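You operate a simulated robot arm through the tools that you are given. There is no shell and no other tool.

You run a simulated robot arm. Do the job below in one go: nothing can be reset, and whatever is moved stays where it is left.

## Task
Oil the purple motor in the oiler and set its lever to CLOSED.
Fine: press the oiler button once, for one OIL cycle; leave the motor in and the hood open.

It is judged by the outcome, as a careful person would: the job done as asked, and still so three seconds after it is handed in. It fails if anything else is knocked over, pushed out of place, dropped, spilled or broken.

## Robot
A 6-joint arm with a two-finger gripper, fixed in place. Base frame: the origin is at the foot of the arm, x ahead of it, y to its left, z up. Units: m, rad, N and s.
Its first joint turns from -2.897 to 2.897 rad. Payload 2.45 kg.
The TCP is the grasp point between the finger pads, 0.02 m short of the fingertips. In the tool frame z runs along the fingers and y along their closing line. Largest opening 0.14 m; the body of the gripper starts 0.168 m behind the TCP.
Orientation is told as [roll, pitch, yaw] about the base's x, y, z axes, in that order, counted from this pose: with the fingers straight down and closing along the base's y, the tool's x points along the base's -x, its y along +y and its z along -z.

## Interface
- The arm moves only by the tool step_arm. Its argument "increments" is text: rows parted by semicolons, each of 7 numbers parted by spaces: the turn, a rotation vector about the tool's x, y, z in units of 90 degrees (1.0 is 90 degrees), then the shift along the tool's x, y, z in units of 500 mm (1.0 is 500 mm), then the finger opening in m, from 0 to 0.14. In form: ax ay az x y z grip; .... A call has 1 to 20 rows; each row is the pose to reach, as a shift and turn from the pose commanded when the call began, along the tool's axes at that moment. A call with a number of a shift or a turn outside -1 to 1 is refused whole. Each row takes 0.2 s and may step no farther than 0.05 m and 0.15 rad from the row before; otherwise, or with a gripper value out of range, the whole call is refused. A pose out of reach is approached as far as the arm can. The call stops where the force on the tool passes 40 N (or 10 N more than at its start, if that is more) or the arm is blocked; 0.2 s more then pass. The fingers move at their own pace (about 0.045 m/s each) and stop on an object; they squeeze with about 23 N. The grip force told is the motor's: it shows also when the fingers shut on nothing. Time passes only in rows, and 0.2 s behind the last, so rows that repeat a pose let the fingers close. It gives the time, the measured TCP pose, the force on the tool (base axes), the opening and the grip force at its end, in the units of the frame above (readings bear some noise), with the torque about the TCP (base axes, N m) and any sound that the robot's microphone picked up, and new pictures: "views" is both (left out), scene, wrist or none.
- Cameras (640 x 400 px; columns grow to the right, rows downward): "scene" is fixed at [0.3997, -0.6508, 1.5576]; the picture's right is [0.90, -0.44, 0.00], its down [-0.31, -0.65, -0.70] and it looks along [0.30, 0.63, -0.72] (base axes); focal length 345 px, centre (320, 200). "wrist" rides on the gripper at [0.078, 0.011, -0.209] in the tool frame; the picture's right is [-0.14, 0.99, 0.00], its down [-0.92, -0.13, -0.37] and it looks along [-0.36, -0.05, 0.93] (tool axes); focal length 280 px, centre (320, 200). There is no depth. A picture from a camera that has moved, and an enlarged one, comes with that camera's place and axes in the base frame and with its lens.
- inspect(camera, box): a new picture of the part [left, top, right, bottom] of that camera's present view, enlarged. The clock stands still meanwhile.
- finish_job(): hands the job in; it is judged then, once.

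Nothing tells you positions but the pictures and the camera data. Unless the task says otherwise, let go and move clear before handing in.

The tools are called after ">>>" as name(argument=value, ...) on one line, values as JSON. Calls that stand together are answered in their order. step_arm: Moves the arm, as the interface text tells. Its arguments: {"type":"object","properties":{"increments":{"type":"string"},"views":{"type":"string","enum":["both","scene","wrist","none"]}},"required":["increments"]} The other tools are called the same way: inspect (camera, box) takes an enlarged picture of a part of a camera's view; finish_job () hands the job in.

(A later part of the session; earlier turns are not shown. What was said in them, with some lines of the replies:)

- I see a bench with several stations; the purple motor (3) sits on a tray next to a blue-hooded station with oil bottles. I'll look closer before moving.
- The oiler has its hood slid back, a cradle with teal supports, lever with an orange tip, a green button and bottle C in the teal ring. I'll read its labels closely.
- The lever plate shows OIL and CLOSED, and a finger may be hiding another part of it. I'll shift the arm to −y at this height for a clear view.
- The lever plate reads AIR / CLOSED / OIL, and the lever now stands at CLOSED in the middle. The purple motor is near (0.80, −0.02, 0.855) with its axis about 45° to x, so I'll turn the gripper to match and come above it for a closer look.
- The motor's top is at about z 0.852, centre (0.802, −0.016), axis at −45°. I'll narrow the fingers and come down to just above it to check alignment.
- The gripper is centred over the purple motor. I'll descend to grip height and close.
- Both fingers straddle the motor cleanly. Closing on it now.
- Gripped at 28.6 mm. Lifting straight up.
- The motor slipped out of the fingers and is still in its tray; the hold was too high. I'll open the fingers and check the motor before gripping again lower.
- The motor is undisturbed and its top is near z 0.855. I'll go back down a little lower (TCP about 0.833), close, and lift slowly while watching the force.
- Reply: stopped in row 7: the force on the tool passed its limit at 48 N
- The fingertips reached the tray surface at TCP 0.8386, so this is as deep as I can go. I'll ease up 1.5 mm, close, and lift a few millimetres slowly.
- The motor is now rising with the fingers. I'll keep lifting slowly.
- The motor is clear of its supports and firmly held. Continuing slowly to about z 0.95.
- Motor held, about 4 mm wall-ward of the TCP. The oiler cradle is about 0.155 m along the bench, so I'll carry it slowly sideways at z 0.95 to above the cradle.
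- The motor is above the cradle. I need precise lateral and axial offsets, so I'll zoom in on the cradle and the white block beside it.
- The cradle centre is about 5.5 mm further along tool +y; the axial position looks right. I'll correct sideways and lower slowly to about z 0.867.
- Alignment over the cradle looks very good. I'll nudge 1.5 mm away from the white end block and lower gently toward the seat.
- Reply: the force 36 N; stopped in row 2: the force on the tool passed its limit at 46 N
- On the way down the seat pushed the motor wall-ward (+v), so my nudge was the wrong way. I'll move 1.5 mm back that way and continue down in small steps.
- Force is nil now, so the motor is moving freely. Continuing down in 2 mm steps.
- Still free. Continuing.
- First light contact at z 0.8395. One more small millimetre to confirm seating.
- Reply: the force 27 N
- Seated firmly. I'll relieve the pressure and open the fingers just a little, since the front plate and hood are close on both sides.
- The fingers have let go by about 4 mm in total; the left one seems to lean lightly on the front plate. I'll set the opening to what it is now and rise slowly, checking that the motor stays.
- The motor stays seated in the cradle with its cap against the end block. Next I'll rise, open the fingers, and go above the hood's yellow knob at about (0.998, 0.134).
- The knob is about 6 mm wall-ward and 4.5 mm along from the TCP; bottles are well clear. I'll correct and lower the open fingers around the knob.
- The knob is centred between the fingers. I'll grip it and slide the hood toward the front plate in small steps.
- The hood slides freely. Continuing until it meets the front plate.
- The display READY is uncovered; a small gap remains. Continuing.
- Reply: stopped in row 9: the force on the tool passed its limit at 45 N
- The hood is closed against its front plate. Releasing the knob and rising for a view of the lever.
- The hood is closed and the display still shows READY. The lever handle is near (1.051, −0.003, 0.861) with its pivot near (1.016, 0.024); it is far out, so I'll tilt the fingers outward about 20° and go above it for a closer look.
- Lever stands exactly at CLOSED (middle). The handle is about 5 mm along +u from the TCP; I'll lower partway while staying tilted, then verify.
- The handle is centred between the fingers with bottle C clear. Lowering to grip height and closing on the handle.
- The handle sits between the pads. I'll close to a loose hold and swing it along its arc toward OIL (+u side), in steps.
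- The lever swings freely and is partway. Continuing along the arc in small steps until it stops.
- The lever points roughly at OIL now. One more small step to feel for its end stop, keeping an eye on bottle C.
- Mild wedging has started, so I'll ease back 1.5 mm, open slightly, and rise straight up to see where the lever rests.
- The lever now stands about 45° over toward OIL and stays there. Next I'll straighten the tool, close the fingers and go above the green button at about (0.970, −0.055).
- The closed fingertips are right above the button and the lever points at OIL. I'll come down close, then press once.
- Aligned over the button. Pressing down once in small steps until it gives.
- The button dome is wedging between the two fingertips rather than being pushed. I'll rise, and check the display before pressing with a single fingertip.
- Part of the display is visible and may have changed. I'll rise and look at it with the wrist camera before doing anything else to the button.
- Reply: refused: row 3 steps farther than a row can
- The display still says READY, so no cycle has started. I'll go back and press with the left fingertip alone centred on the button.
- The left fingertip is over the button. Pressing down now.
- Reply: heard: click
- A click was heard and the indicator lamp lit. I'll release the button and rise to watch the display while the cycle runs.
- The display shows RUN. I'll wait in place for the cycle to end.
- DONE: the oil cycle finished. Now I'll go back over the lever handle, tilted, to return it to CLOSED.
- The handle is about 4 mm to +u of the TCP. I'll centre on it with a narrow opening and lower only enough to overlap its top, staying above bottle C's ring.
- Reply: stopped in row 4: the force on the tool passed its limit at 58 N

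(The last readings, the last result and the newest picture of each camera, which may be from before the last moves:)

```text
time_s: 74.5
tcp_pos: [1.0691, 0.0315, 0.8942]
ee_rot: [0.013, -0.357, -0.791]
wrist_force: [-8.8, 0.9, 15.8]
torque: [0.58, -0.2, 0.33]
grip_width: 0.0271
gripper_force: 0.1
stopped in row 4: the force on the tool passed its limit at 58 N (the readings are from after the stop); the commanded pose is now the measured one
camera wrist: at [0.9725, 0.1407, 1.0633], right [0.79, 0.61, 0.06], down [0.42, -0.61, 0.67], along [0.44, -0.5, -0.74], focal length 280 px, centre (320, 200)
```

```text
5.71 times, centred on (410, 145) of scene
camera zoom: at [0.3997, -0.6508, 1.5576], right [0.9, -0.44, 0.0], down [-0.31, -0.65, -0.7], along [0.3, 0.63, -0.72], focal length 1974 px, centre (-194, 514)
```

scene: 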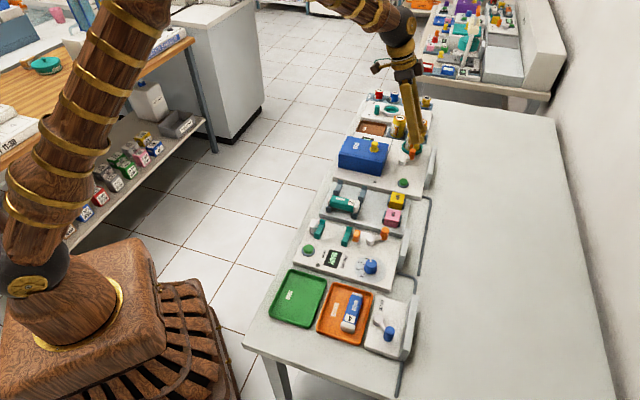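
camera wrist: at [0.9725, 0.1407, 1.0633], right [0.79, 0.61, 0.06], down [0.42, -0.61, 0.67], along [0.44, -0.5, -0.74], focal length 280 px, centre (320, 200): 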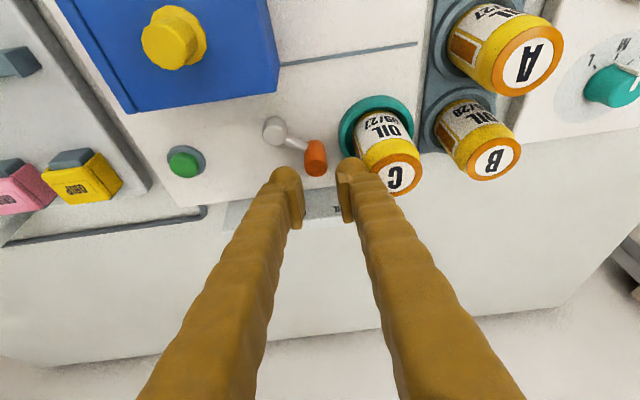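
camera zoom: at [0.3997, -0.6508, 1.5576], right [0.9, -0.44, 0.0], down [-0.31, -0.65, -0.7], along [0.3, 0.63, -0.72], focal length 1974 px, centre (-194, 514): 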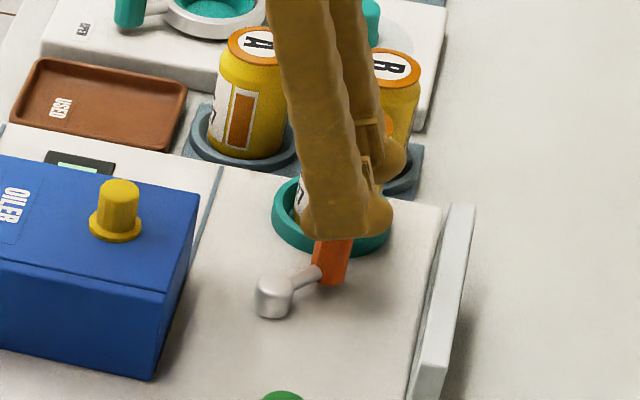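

A fingertip bumped bottle C's cap on the way down; it still stands in its ring. I'll rise straight up at once and check, then approach the handle with the gripper turned so that no finger comes near the bottle.

>>> step_arm(increments="0 0 0 -0.007 0 -0.019 0.03; 0 0 0 -0.02 -0.01 -0.055 0.03; 0 0 0 -0.045 -0.02 -0.12 0.03; 0 0 0 -0.06 -0.03 -0.16 0.03; 0 0 0 -0.06 -0.03 -0.16 0.03", views="both")

>>> inspect(camera="wrist", box=[240, 40, 480, 220])

>>> inspect(camera="scene", box=[370, 100, 450, 180])

```text
time_s: 75.7
tcp_pos: [1.0582, 0.0198, 0.9792]
ee_rot: [0.013, -0.358, -0.791]
wrist_force: [0.0, 0.3, 0.3]
torque: [-0.01, -0.03, 0.0]
grip_width: 0.0297
gripper_force: 0.0
camera wrist: at [0.961, 0.1289, 1.148], right [0.79, 0.61, 0.06], down [0.42, -0.61, 0.67], along [0.44, -0.5, -0.74], focal length 280 px, centre (320, 200)
```

scene: 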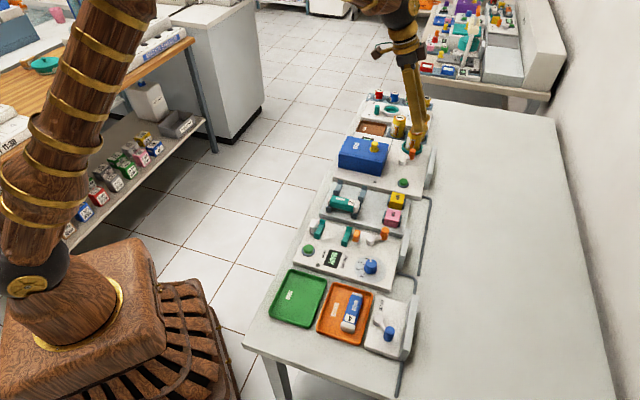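
wrist: 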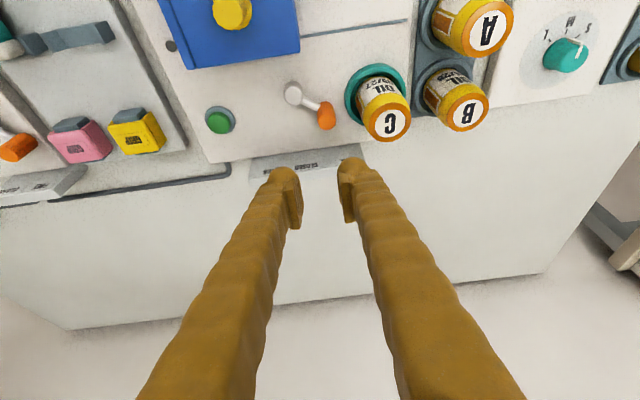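

```text
2.22 times, centred on (360, 130) of wrist
camera zoom: at [0.961, 0.1289, 1.148], right [0.79, 0.61, 0.06], down [0.42, -0.61, 0.67], along [0.44, -0.5, -0.74], focal length 623 px, centre (231, 356)
```

zoom: 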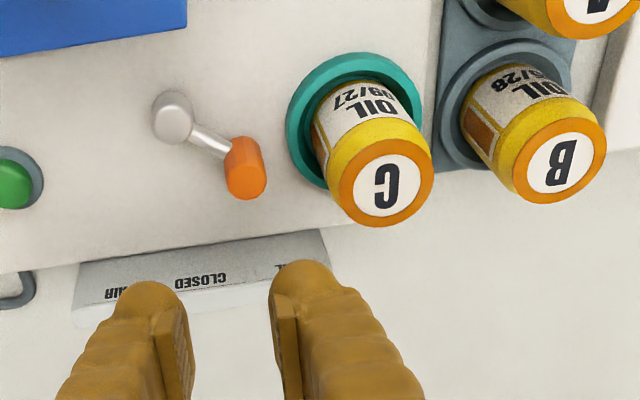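

```text
5.00 times, centred on (410, 140) of scene
camera zoom: at [0.3997, -0.6508, 1.5576], right [0.9, -0.44, 0.0], down [-0.31, -0.65, -0.7], along [0.3, 0.63, -0.72], focal length 1727 px, centre (-130, 500)
```

zoom: 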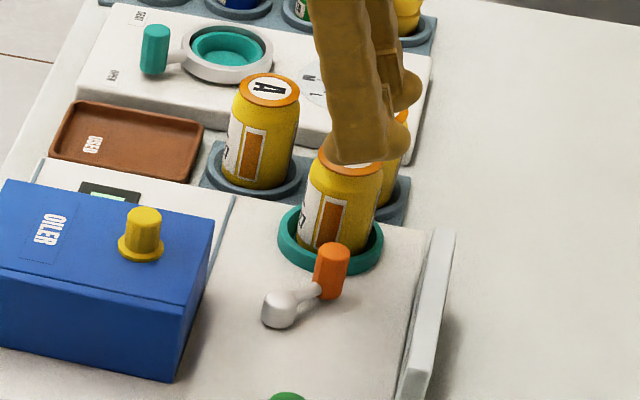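

Bottle C is fine. I'll rotate the gripper to close along base y (yaw 0, same tilt), hovering over the lever so the pushing finger lies on the side away from the bottle.

>>> step_arm(increments="-0.025 0 -0.0675 0.007 0.001 0.006 0.036; -0.05 0 -0.135 0.014 0.002 0.012 0.036; -0.075 0 -0.2024 0.021 0.004 0.018 0.036; -0.1 0 -0.27 0.028 0.005 0.024 0.036; -0.125 0 -0.3373 0.035 0.006 0.03 0.036; -0.15 0 -0.4047 0.042 0.007 0.037 0.036; -0.175 0 -0.4722 0.049 0.0085 0.0436 0.036; -0.175 0 -0.4722 0.049 0.0085 0.0436 0.036", views="both")

>>> inspect(camera="wrist", box=[220, 60, 460, 240])

>>> inspect(camera="scene", box=[370, 100, 450, 180])

```text
time_s: 77.5
tcp_pos: [1.0513, 0.0334, 0.9512]
ee_rot: [0.007, -0.366, 0.006]
wrist_force: [0.0, -0.6, -0.6]
torque: [0.02, 0.03, 0.0]
grip_width: 0.0362
gripper_force: 0.1
camera wrist: at [0.9032, 0.0421, 1.1173], right [0.12, 0.99, 0.06], down [0.73, -0.13, 0.67], along [0.67, -0.04, -0.74], focal length 280 px, centre (320, 200)
```

scene: 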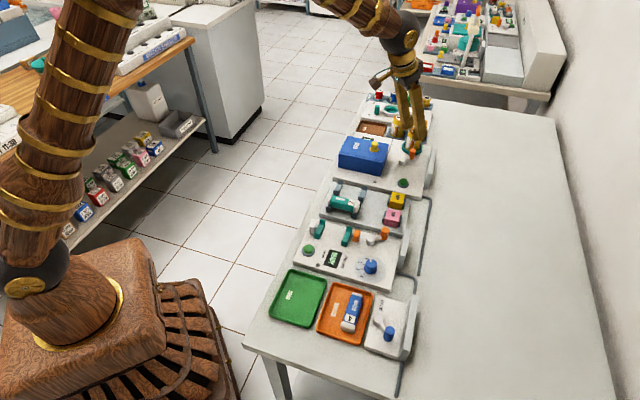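
wrist: 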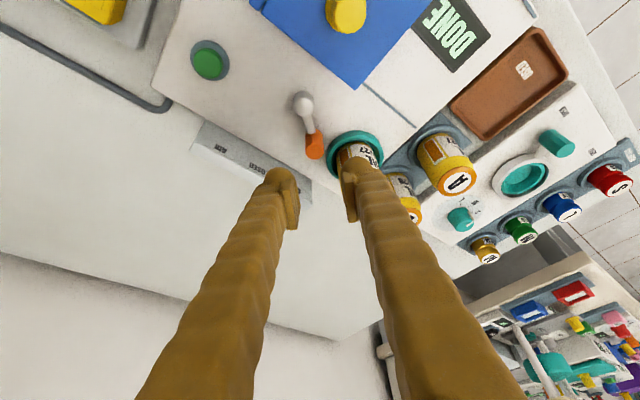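

```text
2.22 times, centred on (340, 150) of wrist
camera zoom: at [0.9032, 0.0421, 1.1173], right [0.12, 0.99, 0.06], down [0.73, -0.13, 0.67], along [0.67, -0.04, -0.74], focal length 623 px, centre (276, 311)
```

zoom: 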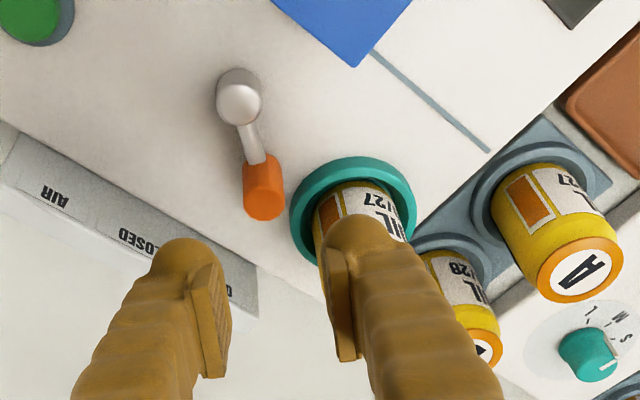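

```text
5.00 times, centred on (410, 140) of scene
camera zoom: at [0.3997, -0.6508, 1.5576], right [0.9, -0.44, 0.0], down [-0.31, -0.65, -0.7], along [0.3, 0.63, -0.72], focal length 1727 px, centre (-130, 500)
```

zoom: 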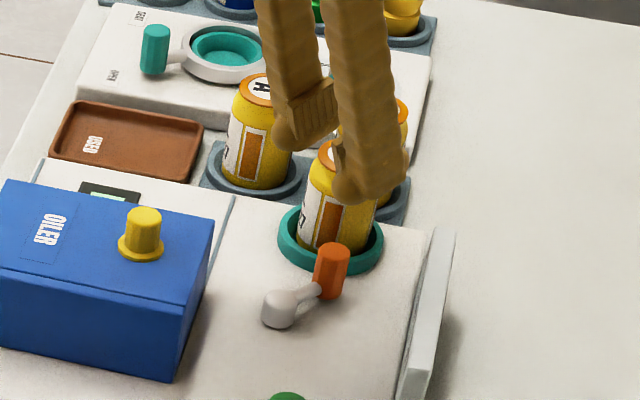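

With this orientation the finger on the +y side stays clear of the bottle if I work a little nearer the hub. I'll shift to x≈1.041, y≈0.030 and lower partway, watching the force.

>>> step_arm(increments="0 0 0 0.02 -0.007 0 0.032; 0 0 0 0.03 -0.007 0.022 0.032; 0 0 0 0.042 -0.007 0.052 0.032; 0 0 0 0.0558 -0.007 0.0882 0.032; 0 0 0 0.0558 -0.007 0.0882 0.032", views="both")

>>> inspect(camera="wrist", box=[220, 80, 460, 260])

>>> inspect(camera="scene", box=[370, 100, 450, 180])

```text
time_s: 78.7
tcp_pos: [1.0405, 0.031, 0.8991]
ee_rot: [0.008, -0.365, 0.004]
wrist_force: [-0.1, 0.6, -0.1]
torque: [0.02, -0.01, 0.02]
grip_width: 0.0322
gripper_force: 0.1
camera wrist: at [0.8928, 0.0393, 1.0656], right [0.12, 0.99, 0.06], down [0.73, -0.13, 0.67], along [0.67, -0.04, -0.74], focal length 280 px, centre (320, 200)
```

scene: 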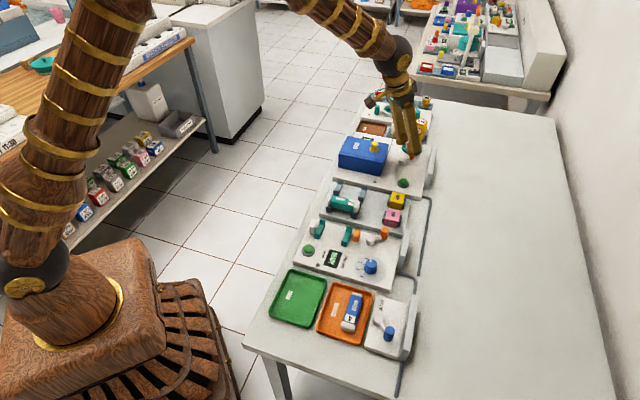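
wrist: 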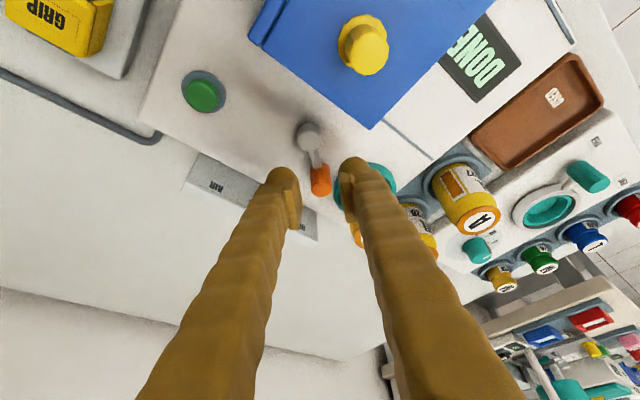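

```text
2.22 times, centred on (340, 170) of wrist
camera zoom: at [0.8928, 0.0393, 1.0656], right [0.12, 0.99, 0.06], down [0.73, -0.13, 0.67], along [0.67, -0.04, -0.74], focal length 623 px, centre (276, 267)
```

zoom: 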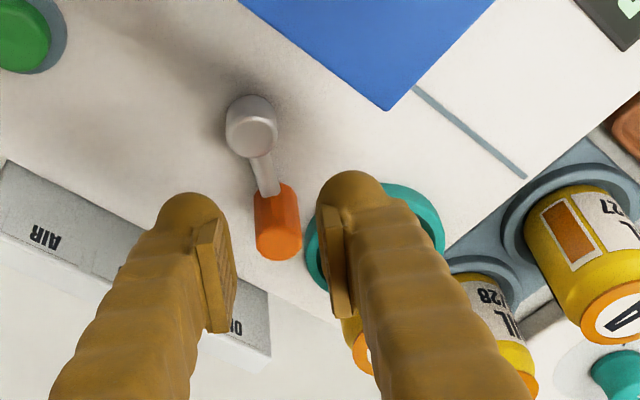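

```text
5.00 times, centred on (410, 140) of scene
camera zoom: at [0.3997, -0.6508, 1.5576], right [0.9, -0.44, 0.0], down [-0.31, -0.65, -0.7], along [0.3, 0.63, -0.72], focal length 1727 px, centre (-130, 500)
```

zoom: 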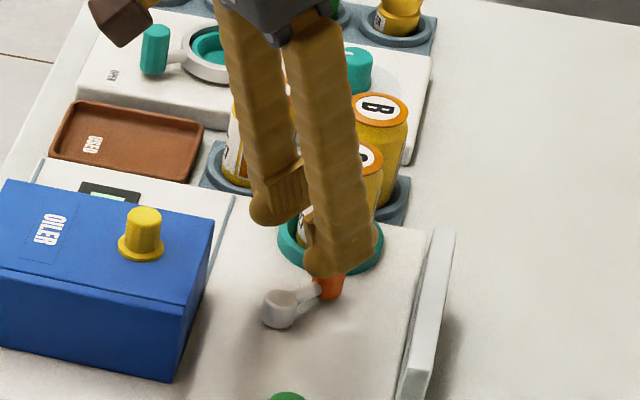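

No contact so far. Lowering to about z 0.868 in small steps.

>>> step_arm(increments="0 0 0 0.006 0 0.016 0.032; 0 0 0 0.012 0 0.032 0.032; 0 0 0 0.017 0 0.045 0.032; 0 0 0 0.022 0 0.058 0.032; 0 0 0 0.022 0 0.058 0.032", views="wrist")

>>> inspect(camera="wrist", box=[220, 80, 460, 260])

>>> inspect(camera="scene", box=[370, 100, 450, 180])

```text
time_s: 79.9
tcp_pos: [1.0412, 0.0303, 0.868]
ee_rot: [0.008, -0.367, 0.005]
wrist_force: [0.6, -0.7, -0.4]
torque: [0.0, -0.01, 0.01]
grip_width: 0.0317
gripper_force: 0.1
camera wrist: at [0.8933, 0.0393, 1.0341], right [0.12, 0.99, 0.06], down [0.73, -0.13, 0.67], along [0.67, -0.04, -0.74], focal length 280 px, centre (320, 200)
```

wrist: 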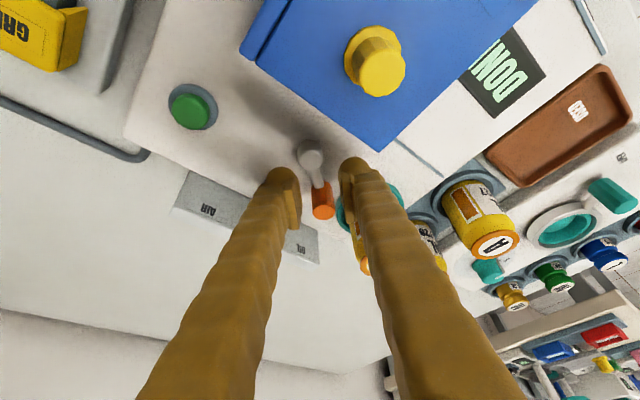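

```text
2.22 times, centred on (340, 170) of wrist
camera zoom: at [0.8933, 0.0393, 1.0341], right [0.12, 0.99, 0.06], down [0.73, -0.13, 0.67], along [0.67, -0.04, -0.74], focal length 623 px, centre (276, 267)
```

zoom: 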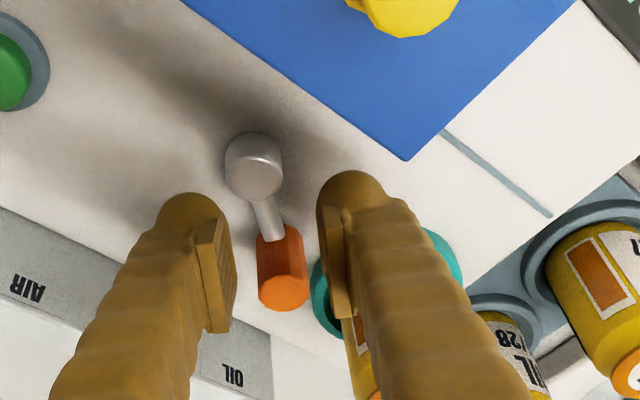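

```text
5.00 times, centred on (410, 140) of scene
camera zoom: at [0.3997, -0.6508, 1.5576], right [0.9, -0.44, 0.0], down [-0.31, -0.65, -0.7], along [0.3, 0.63, -0.72], focal length 1727 px, centre (-130, 500)
```

zoom: 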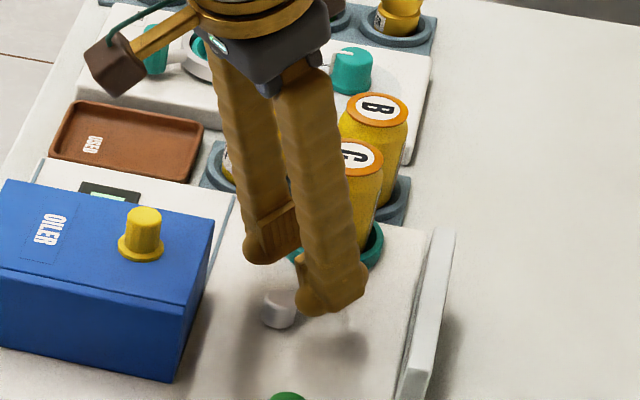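

The handle is between the fingers and nothing else is touched. Now pushing it in −y along its arc back toward CLOSED.

>>> step_arm(increments="0 0 0 0 -0.01 0 0.032; 0 0 0 0 -0.02 0 0.032; 0 0 0 -0.002 -0.03 0.001 0.032; 0 0 0 -0.004 -0.04 0.0015 0.032; 0 0 0 -0.006 -0.05 0.002 0.032; 0 0 0 -0.007 -0.058 0.003 0.032; 0 0 0 -0.007 -0.058 0.003 0.032", views="wrist")

>>> inspect(camera="wrist", box=[220, 80, 460, 260])

```text
time_s: 81.5
tcp_pos: [1.0458, 0.0013, 0.8668]
ee_rot: [0.008, -0.366, 0.004]
wrist_force: [1.1, -0.4, -0.3]
torque: [-0.02, 0.0, -0.02]
grip_width: 0.032
gripper_force: 0.1
camera wrist: at [0.8971, 0.0104, 1.0342], right [0.12, 0.99, 0.06], down [0.73, -0.13, 0.67], along [0.67, -0.04, -0.74], focal length 280 px, centre (320, 200)
```

wrist: 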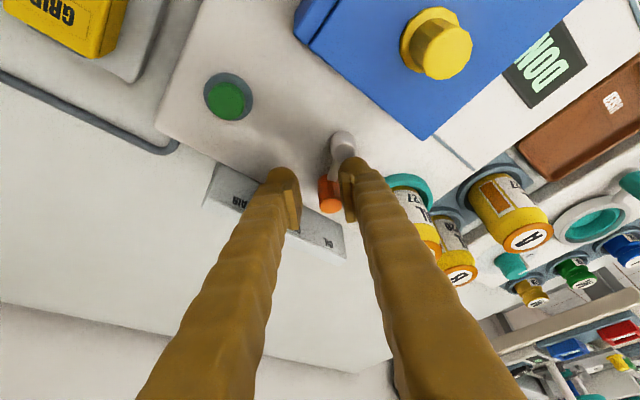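

```text
2.22 times, centred on (340, 170) of wrist
camera zoom: at [0.8971, 0.0104, 1.0342], right [0.12, 0.99, 0.06], down [0.73, -0.13, 0.67], along [0.67, -0.04, -0.74], focal length 623 px, centre (276, 267)
```

zoom: 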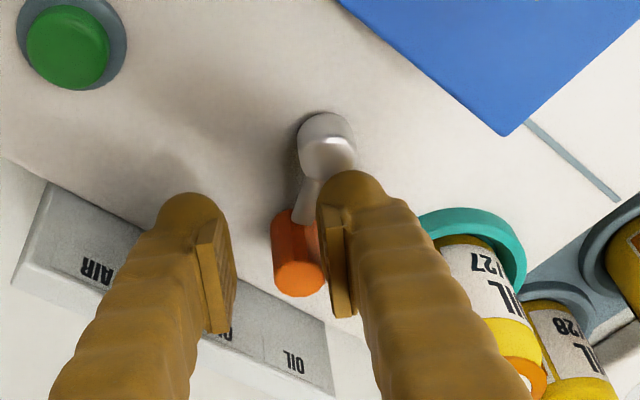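

The lever is moving back, now about 15° short of the middle. I'll push about 9 mm more.

>>> step_arm(increments="0 0 0 0 -0.006 0 0.032; 0 0 0 0 -0.012 0 0.032; 0 0 0 0 -0.017 0 0.032; 0 0 0 0 -0.017 0 0.032", views="wrist")

>>> inspect(camera="wrist", box=[220, 80, 460, 260])

>>> inspect(camera="scene", box=[370, 110, 450, 180])

```text
time_s: 82.5
tcp_pos: [1.0462, -0.0071, 0.8678]
ee_rot: [0.006, -0.366, 0.002]
wrist_force: [-0.7, -0.1, -0.1]
torque: [0.01, 0.01, 0.01]
grip_width: 0.0322
gripper_force: 0.0
camera wrist: at [0.8972, 0.0017, 1.0344], right [0.12, 0.99, 0.06], down [0.73, -0.13, 0.67], along [0.67, -0.04, -0.74], focal length 280 px, centre (320, 200)
```

wrist: 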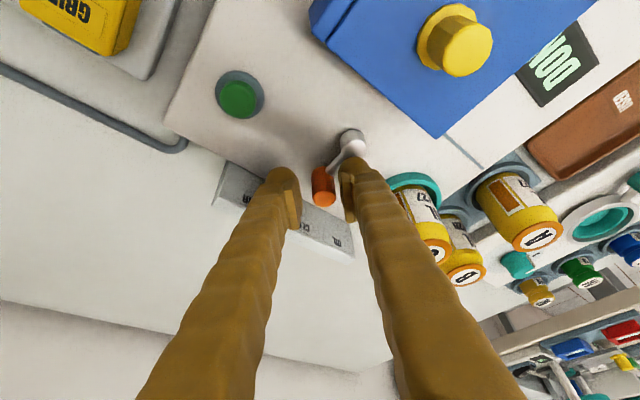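

```text
2.22 times, centred on (340, 170) of wrist
camera zoom: at [0.8972, 0.0017, 1.0344], right [0.12, 0.99, 0.06], down [0.73, -0.13, 0.67], along [0.67, -0.04, -0.74], focal length 623 px, centre (276, 267)
```

zoom: 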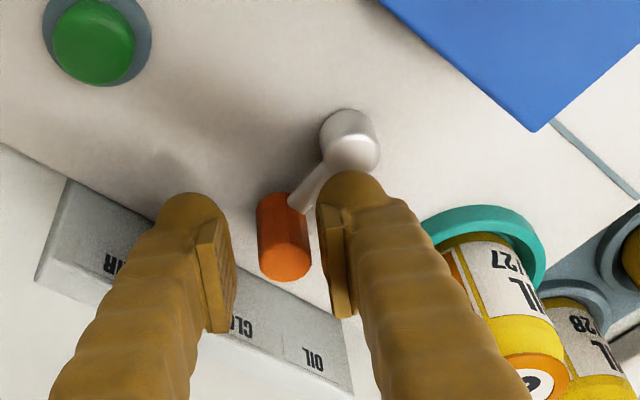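

```text
5.71 times, centred on (410, 145) of scene
camera zoom: at [0.3997, -0.6508, 1.5576], right [0.9, -0.44, 0.0], down [-0.31, -0.65, -0.7], along [0.3, 0.63, -0.72], focal length 1974 px, centre (-194, 514)
```

zoom: 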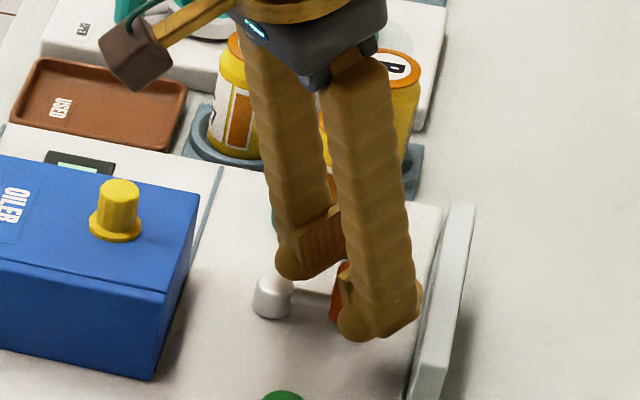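

The lever seems to have snapped to the middle and the finger no longer touches it. I'll rise straight up and compare with the starting picture.

>>> step_arm(increments="0 0 0 -0.007 0 -0.019 0.032; 0 0 0 -0.02 0 -0.05 0.032; 0 0 0 -0.045 0 -0.11 0.032; 0 0 0 -0.06 0 -0.17 0.032; 0 0 0 -0.06 0 -0.24 0.032; 0 0 0 -0.06 0 -0.24 0.032", views="both")

>>> inspect(camera="scene", box=[350, 120, 430, 200])

>>> inspect(camera="wrist", box=[220, 60, 460, 240])

```text
time_s: 83.9
tcp_pos: [1.0292, -0.0088, 0.9905]
ee_rot: [0.006, -0.366, 0.003]
wrist_force: [0.2, -0.5, 0.4]
torque: [-0.01, -0.02, -0.06]
grip_width: 0.0324
gripper_force: 0.1
camera wrist: at [0.8817, 0.0004, 1.1577], right [0.12, 0.99, 0.06], down [0.73, -0.13, 0.67], along [0.67, -0.04, -0.74], focal length 280 px, centre (320, 200)
```

scene: 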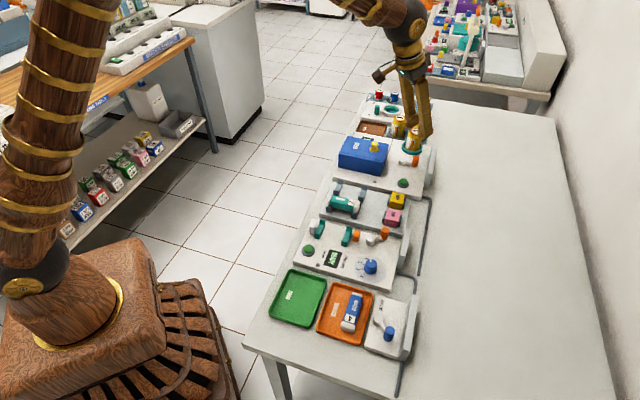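
wrist: 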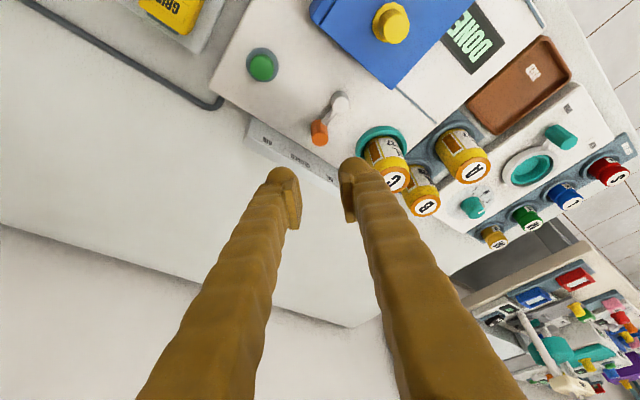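

```text
5.00 times, centred on (390, 160) of scene
camera zoom: at [0.3997, -0.6508, 1.5576], right [0.9, -0.44, 0.0], down [-0.31, -0.65, -0.7], along [0.3, 0.63, -0.72], focal length 1727 px, centre (-30, 400)
```

zoom: 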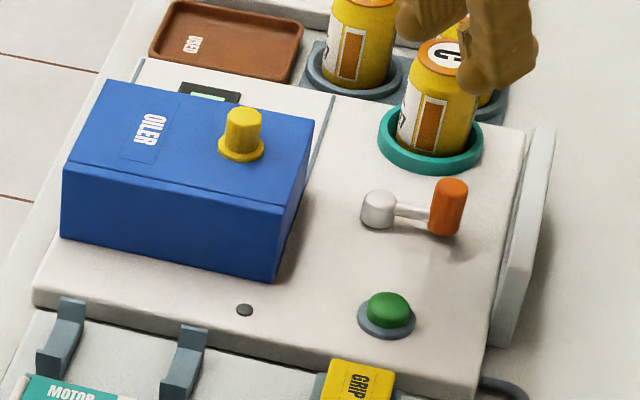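

```text
2.22 times, centred on (340, 150) of wrist
camera zoom: at [0.8817, 0.0004, 1.1577], right [0.12, 0.99, 0.06], down [0.73, -0.13, 0.67], along [0.67, -0.04, -0.74], focal length 623 px, centre (276, 311)
```

zoom: 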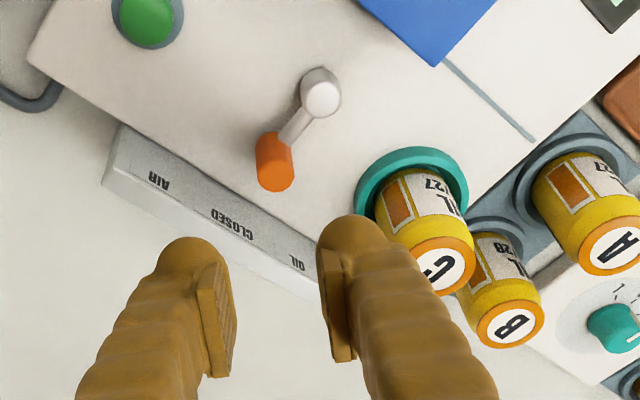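

The lever is exactly back at CLOSED, matching the starting picture, with bottle C untouched in its ring. Now I'll turn the gripper back and go above the hood knob to open the hood.

>>> step_arm(increments="0.0257 0 0.0671 0.026 0.022 -0.004 0.05; 0.0514 0 0.1342 0.051 0.045 -0.008 0.05; 0.0771 0 0.2013 0.077 0.067 -0.011 0.05; 0.1029 0 0.2684 0.102 0.09 -0.015 0.05; 0.1286 0 0.3355 0.128 0.112 -0.019 0.05; 0.1543 0 0.4026 0.153 0.135 -0.022 0.05; 0.18 0 0.4697 0.179 0.157 -0.026 0.05; 0.18 0 0.4697 0.179 0.157 -0.026 0.05", views="none")

>>> step_arm(increments="0 0.06 0 0 0 0 0.05; 0 0.12 0 0 0 0 0.05; 0 0.18 0 0 0 0 0.05; 0 0.233 0 0 0 0 0.05; 0 0.233 0 0 0 0 0.05", views="both")

>>> inspect(camera="wrist", box=[220, 80, 420, 260])

```text
time_s: 85.7
tcp_pos: [0.9419, 0.07, 0.9706]
ee_rot: [0.004, -0.364, -0.788]
wrist_force: [0.0, -0.4, 0.7]
torque: [0.04, 0.01, -0.02]
grip_width: 0.05
gripper_force: 0.1
```

```text
time_s: 86.9
tcp_pos: [0.9418, 0.0711, 0.9714]
ee_rot: [0.005, 0.005, -0.783]
wrist_force: [-1.1, -0.4, 0.4]
torque: [-0.01, 0.01, 0.0]
grip_width: 0.0501
gripper_force: 0.1
camera wrist: at [0.8936, 0.1315, 1.1799], right [0.8, 0.6, 0.0], down [0.56, -0.74, 0.36], along [0.22, -0.29, -0.93], focal length 280 px, centre (320, 200)
```

scene: 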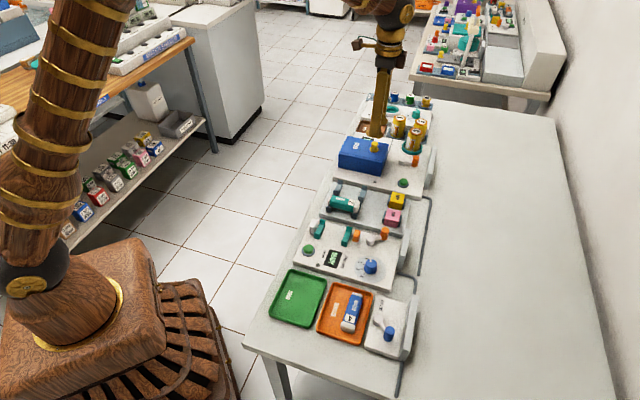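
wrist: 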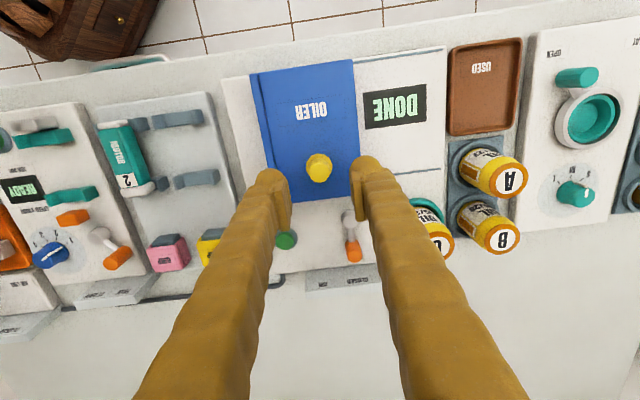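

```text
2.22 times, centred on (320, 170) of wrist
camera zoom: at [0.8936, 0.1315, 1.1799], right [0.8, 0.6, 0.0], down [0.56, -0.74, 0.36], along [0.22, -0.29, -0.93], focal length 623 px, centre (320, 267)
```

zoom: 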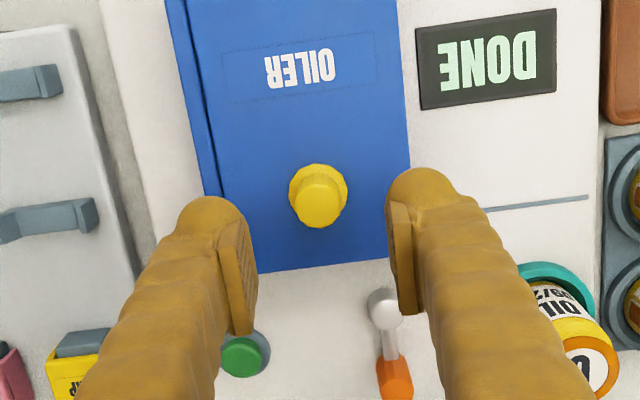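

Centred over the knob. Lowering, gripping, and sliding the hood back open.

>>> step_arm(increments="0 0 0 0 0 0.04 0.05; 0 0 0 0 0 0.08 0.05; 0 0 0 0 0 0.115 0.05; 0 0 0 0 0 0.134 0.05; 0 0 0 0 0 0.134 0.05; 0 0 0 0 0 0.134 0; 0 0 0 0 0 0.134 0; 0 0 0 0 0 0.134 0; 0 0 0 0 0 0.134 0", views="wrist")

>>> step_arm(increments="0 0 0 0 0.01 0 0; 0 0 0 0 0.022 0 0; 0 0 0 0 0.034 0 0; 0 0 0 0 0.046 0 0; 0 0 0 0 0.058 0 0; 0 0 0 0 0.07 0 0; 0 0 0 0 0.082 0 0; 0 0 0 0 0.094 0 0; 0 0 0 0 0.106 0 0; 0 0 0 0 0.118 0 0; 0 0 0 0 0.13 0 0; 0 0 0 0 0.14 0 0; 0 0 0 0 0.15 0 0; 0 0 0 0 0.158 0 0; 0 0 0 0 0.164 0 0; 0 0 0 0 0.17 0 0", views="both")

```text
time_s: 88.9
tcp_pos: [0.9417, 0.0701, 0.903]
ee_rot: [0.006, 0.004, -0.783]
wrist_force: [-1.5, -0.6, -1.7]
torque: [-0.02, 0.04, 0.03]
grip_width: 0.0207
gripper_force: 45.2
camera wrist: at [0.8932, 0.1318, 1.1128], right [0.8, 0.6, 0.0], down [0.56, -0.74, 0.36], along [0.22, -0.29, -0.93], focal length 280 px, centre (320, 200)
```

wrist: 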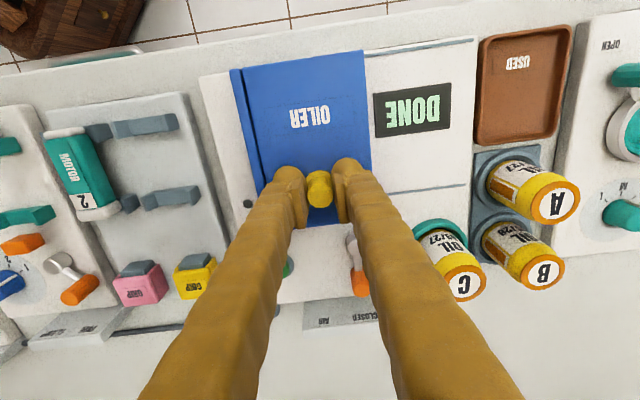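

```text
time_s: 92.3
tcp_pos: [1.0013, 0.1309, 0.9029]
ee_rot: [0.004, 0.005, -0.784]
wrist_force: [1.1, -2.2, -17.3]
torque: [-0.04, -0.02, 0.03]
grip_width: 0.0206
gripper_force: 44.7
camera wrist: at [0.9539, 0.1923, 1.113], right [0.8, 0.6, 0.0], down [0.56, -0.74, 0.36], along [0.22, -0.29, -0.93], focal length 280 px, centre (320, 200)
```

scene: 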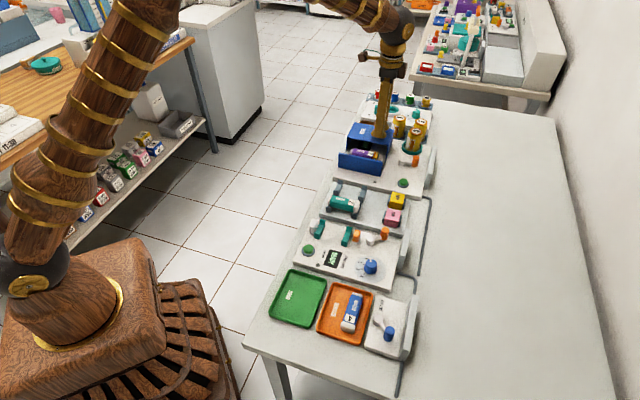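
wrist: 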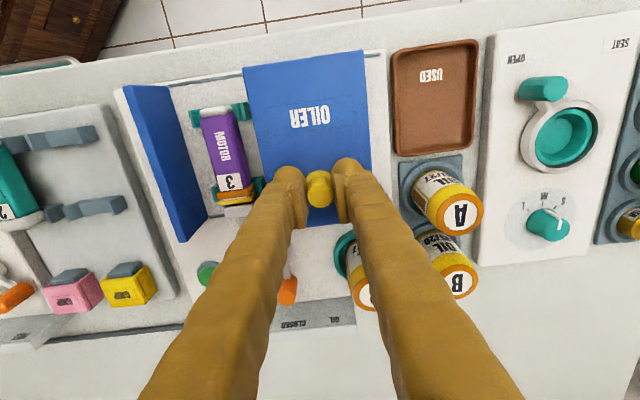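

The hood is nearly fully back and the motor's end cap shows amber oil. A last few millimetres to its original open position.

>>> step_arm(increments="0 0 0 0 0.003 0 0; 0 0 0 0 0.006 0 0; 0 0 0 0 0.008 0 0; 0 0 0 0 0.008 0 0", views="none")

>>> step_arm(increments="0 0 0 0 0 0 0.03; 0 0 0 0 0 0 0.05; 0 0 0 0 0 0 0.05; 0 0 0 0 0 0 0.05; 0 0 0 0 0 -0.03 0.05; 0 0 0 0 0 -0.09 0.05; 0 0 0 0 0 -0.16 0.05; 0 0 0 0.03 -0.05 -0.22 0.05; 0 0 0 0.06 -0.1 -0.28 0.05; 0 0 0 0.06 -0.1 -0.28 0.05", views="both")

>>> inspect(camera="scene", box=[335, 95, 435, 195])

>>> inspect(camera="wrist", box=[190, 40, 450, 240])

```text
time_s: 93.3
tcp_pos: [1.0046, 0.1343, 0.9047]
ee_rot: [0.005, 0.004, -0.783]
wrist_force: [4.8, -5.0, -16.6]
torque: [-0.07, -0.04, -0.01]
grip_width: 0.0205
gripper_force: 44.8
```

```text
time_s: 95.5
tcp_pos: [0.9476, 0.1195, 1.0423]
ee_rot: [0.006, 0.004, -0.785]
wrist_force: [0.1, -0.2, 0.6]
torque: [0.0, -0.02, 0.01]
grip_width: 0.05
gripper_force: 0.1
camera wrist: at [0.9, 0.1806, 1.2527], right [0.8, 0.6, 0.0], down [0.56, -0.74, 0.36], along [0.22, -0.29, -0.93], focal length 280 px, centre (320, 200)
```

scene: 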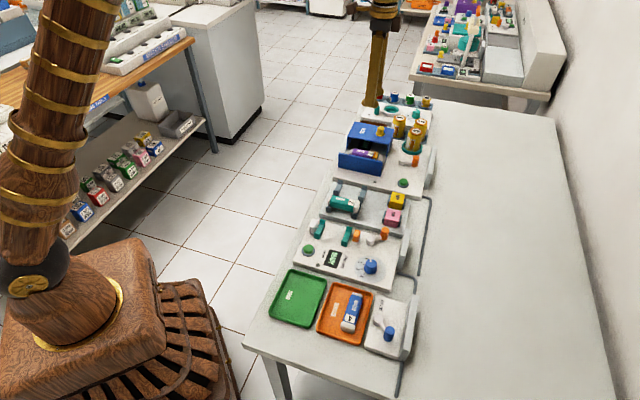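
wrist: 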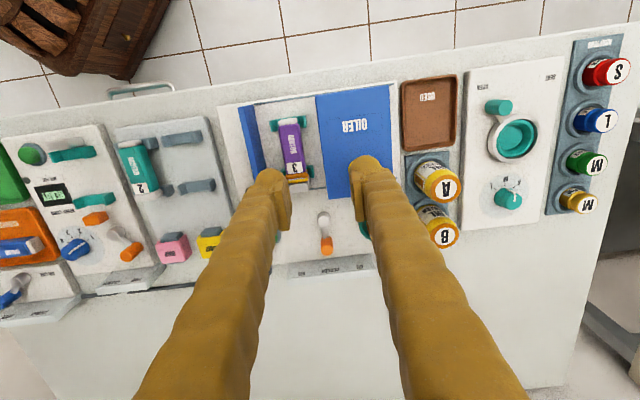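

```text
4.00 times, centred on (385, 145) of scene
camera zoom: at [0.3997, -0.6508, 1.5576], right [0.9, -0.44, 0.0], down [-0.31, -0.65, -0.7], along [0.3, 0.63, -0.72], focal length 1382 px, centre (60, 420)
```

zoom: 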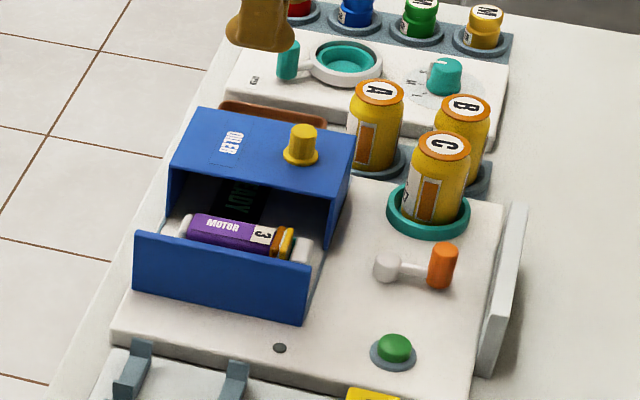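

```text
2.00 times, centred on (320, 140) of wrist
camera zoom: at [0.9, 0.1806, 1.2527], right [0.8, 0.6, 0.0], down [0.56, -0.74, 0.36], along [0.22, -0.29, -0.93], focal length 561 px, centre (320, 320)
```

zoom: 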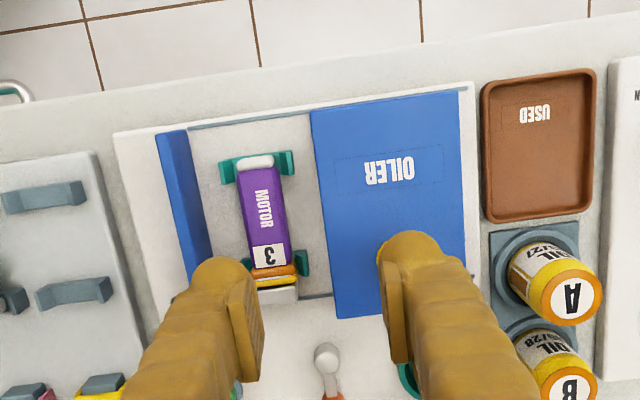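

The motor is oiled (amber end), hood open, lever at CLOSED. A last check of the neighbouring motor and the lever before handing in.

>>> inspect(camera="scene", box=[315, 160, 435, 260])

>>> inspect(camera="wrist", box=[90, 110, 250, 240])

>>> inspect(camera="wrist", box=[270, 190, 390, 290])

```text
4.00 times, centred on (375, 210) of scene
camera zoom: at [0.3997, -0.6508, 1.5576], right [0.9, -0.44, 0.0], down [-0.31, -0.65, -0.7], along [0.3, 0.63, -0.72], focal length 1382 px, centre (100, 160)
```

zoom: 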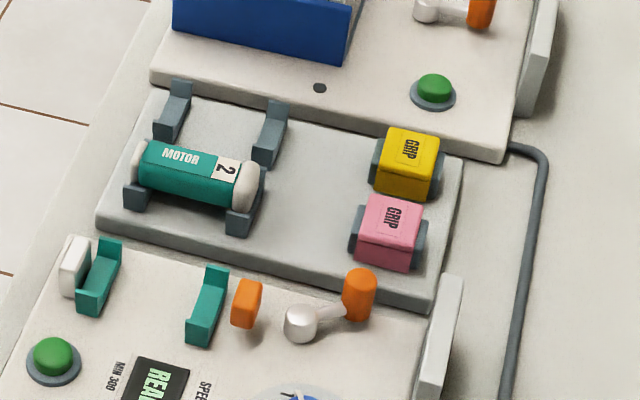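

```text
3.08 times, centred on (170, 175) of wrist
camera zoom: at [0.9, 0.1806, 1.2527], right [0.8, 0.6, 0.0], down [0.56, -0.74, 0.36], along [0.22, -0.29, -0.93], focal length 863 px, centre (782, 277)
```

zoom: 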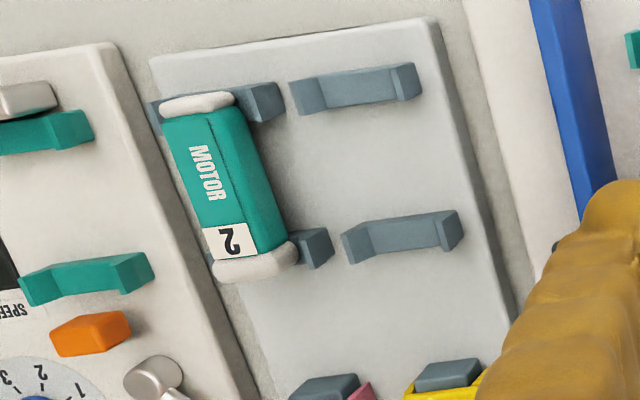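

```text
4.00 times, centred on (330, 240) of wrist
camera zoom: at [0.9, 0.1806, 1.2527], right [0.8, 0.6, 0.0], down [0.56, -0.74, 0.36], along [0.22, -0.29, -0.93], focal length 1122 px, centre (280, 40)
```

zoom: 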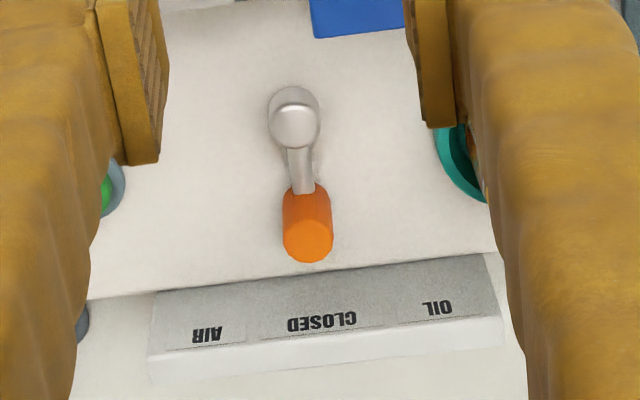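

The purple motor is oiled and seated in the oiler, the hood is open, and the lever points at CLOSED. Everything else is in its place and the arm is clear, so I'm handing in.

>>> finish_job()

```text
The job is handed in.
```

The purple motor has been oiled and is still in the oiler, with the hood open and the lever at CLOSED. I handed the job in; no verdict came back with it.

- **Oil cycle:** With the hood shut and the lever at OIL, I ran one cycle. The display went from RUN to DONE, and the motor's end cap now shows amber oil.
- **Button:** My first attempt touched the button without starting anything; the display stayed at READY. The second press gave one click and one cycle.
- **Lever:** I moved it back from OIL to CLOSED. In the last close-up it points straight at the CLOSED label.
- **First grip:** The motor slipped out of the fingers on the first lift, but it stayed in its tray. I then lifted it more slowly.
- **Bottle C:** A fingertip pressed on bottle C's cap hard enough to stop the arm (58 N). The bottle still stands in its ring, and I saw no spill or damage.

The teal motor, the bottles and the other parts nearby look as they did at the start.
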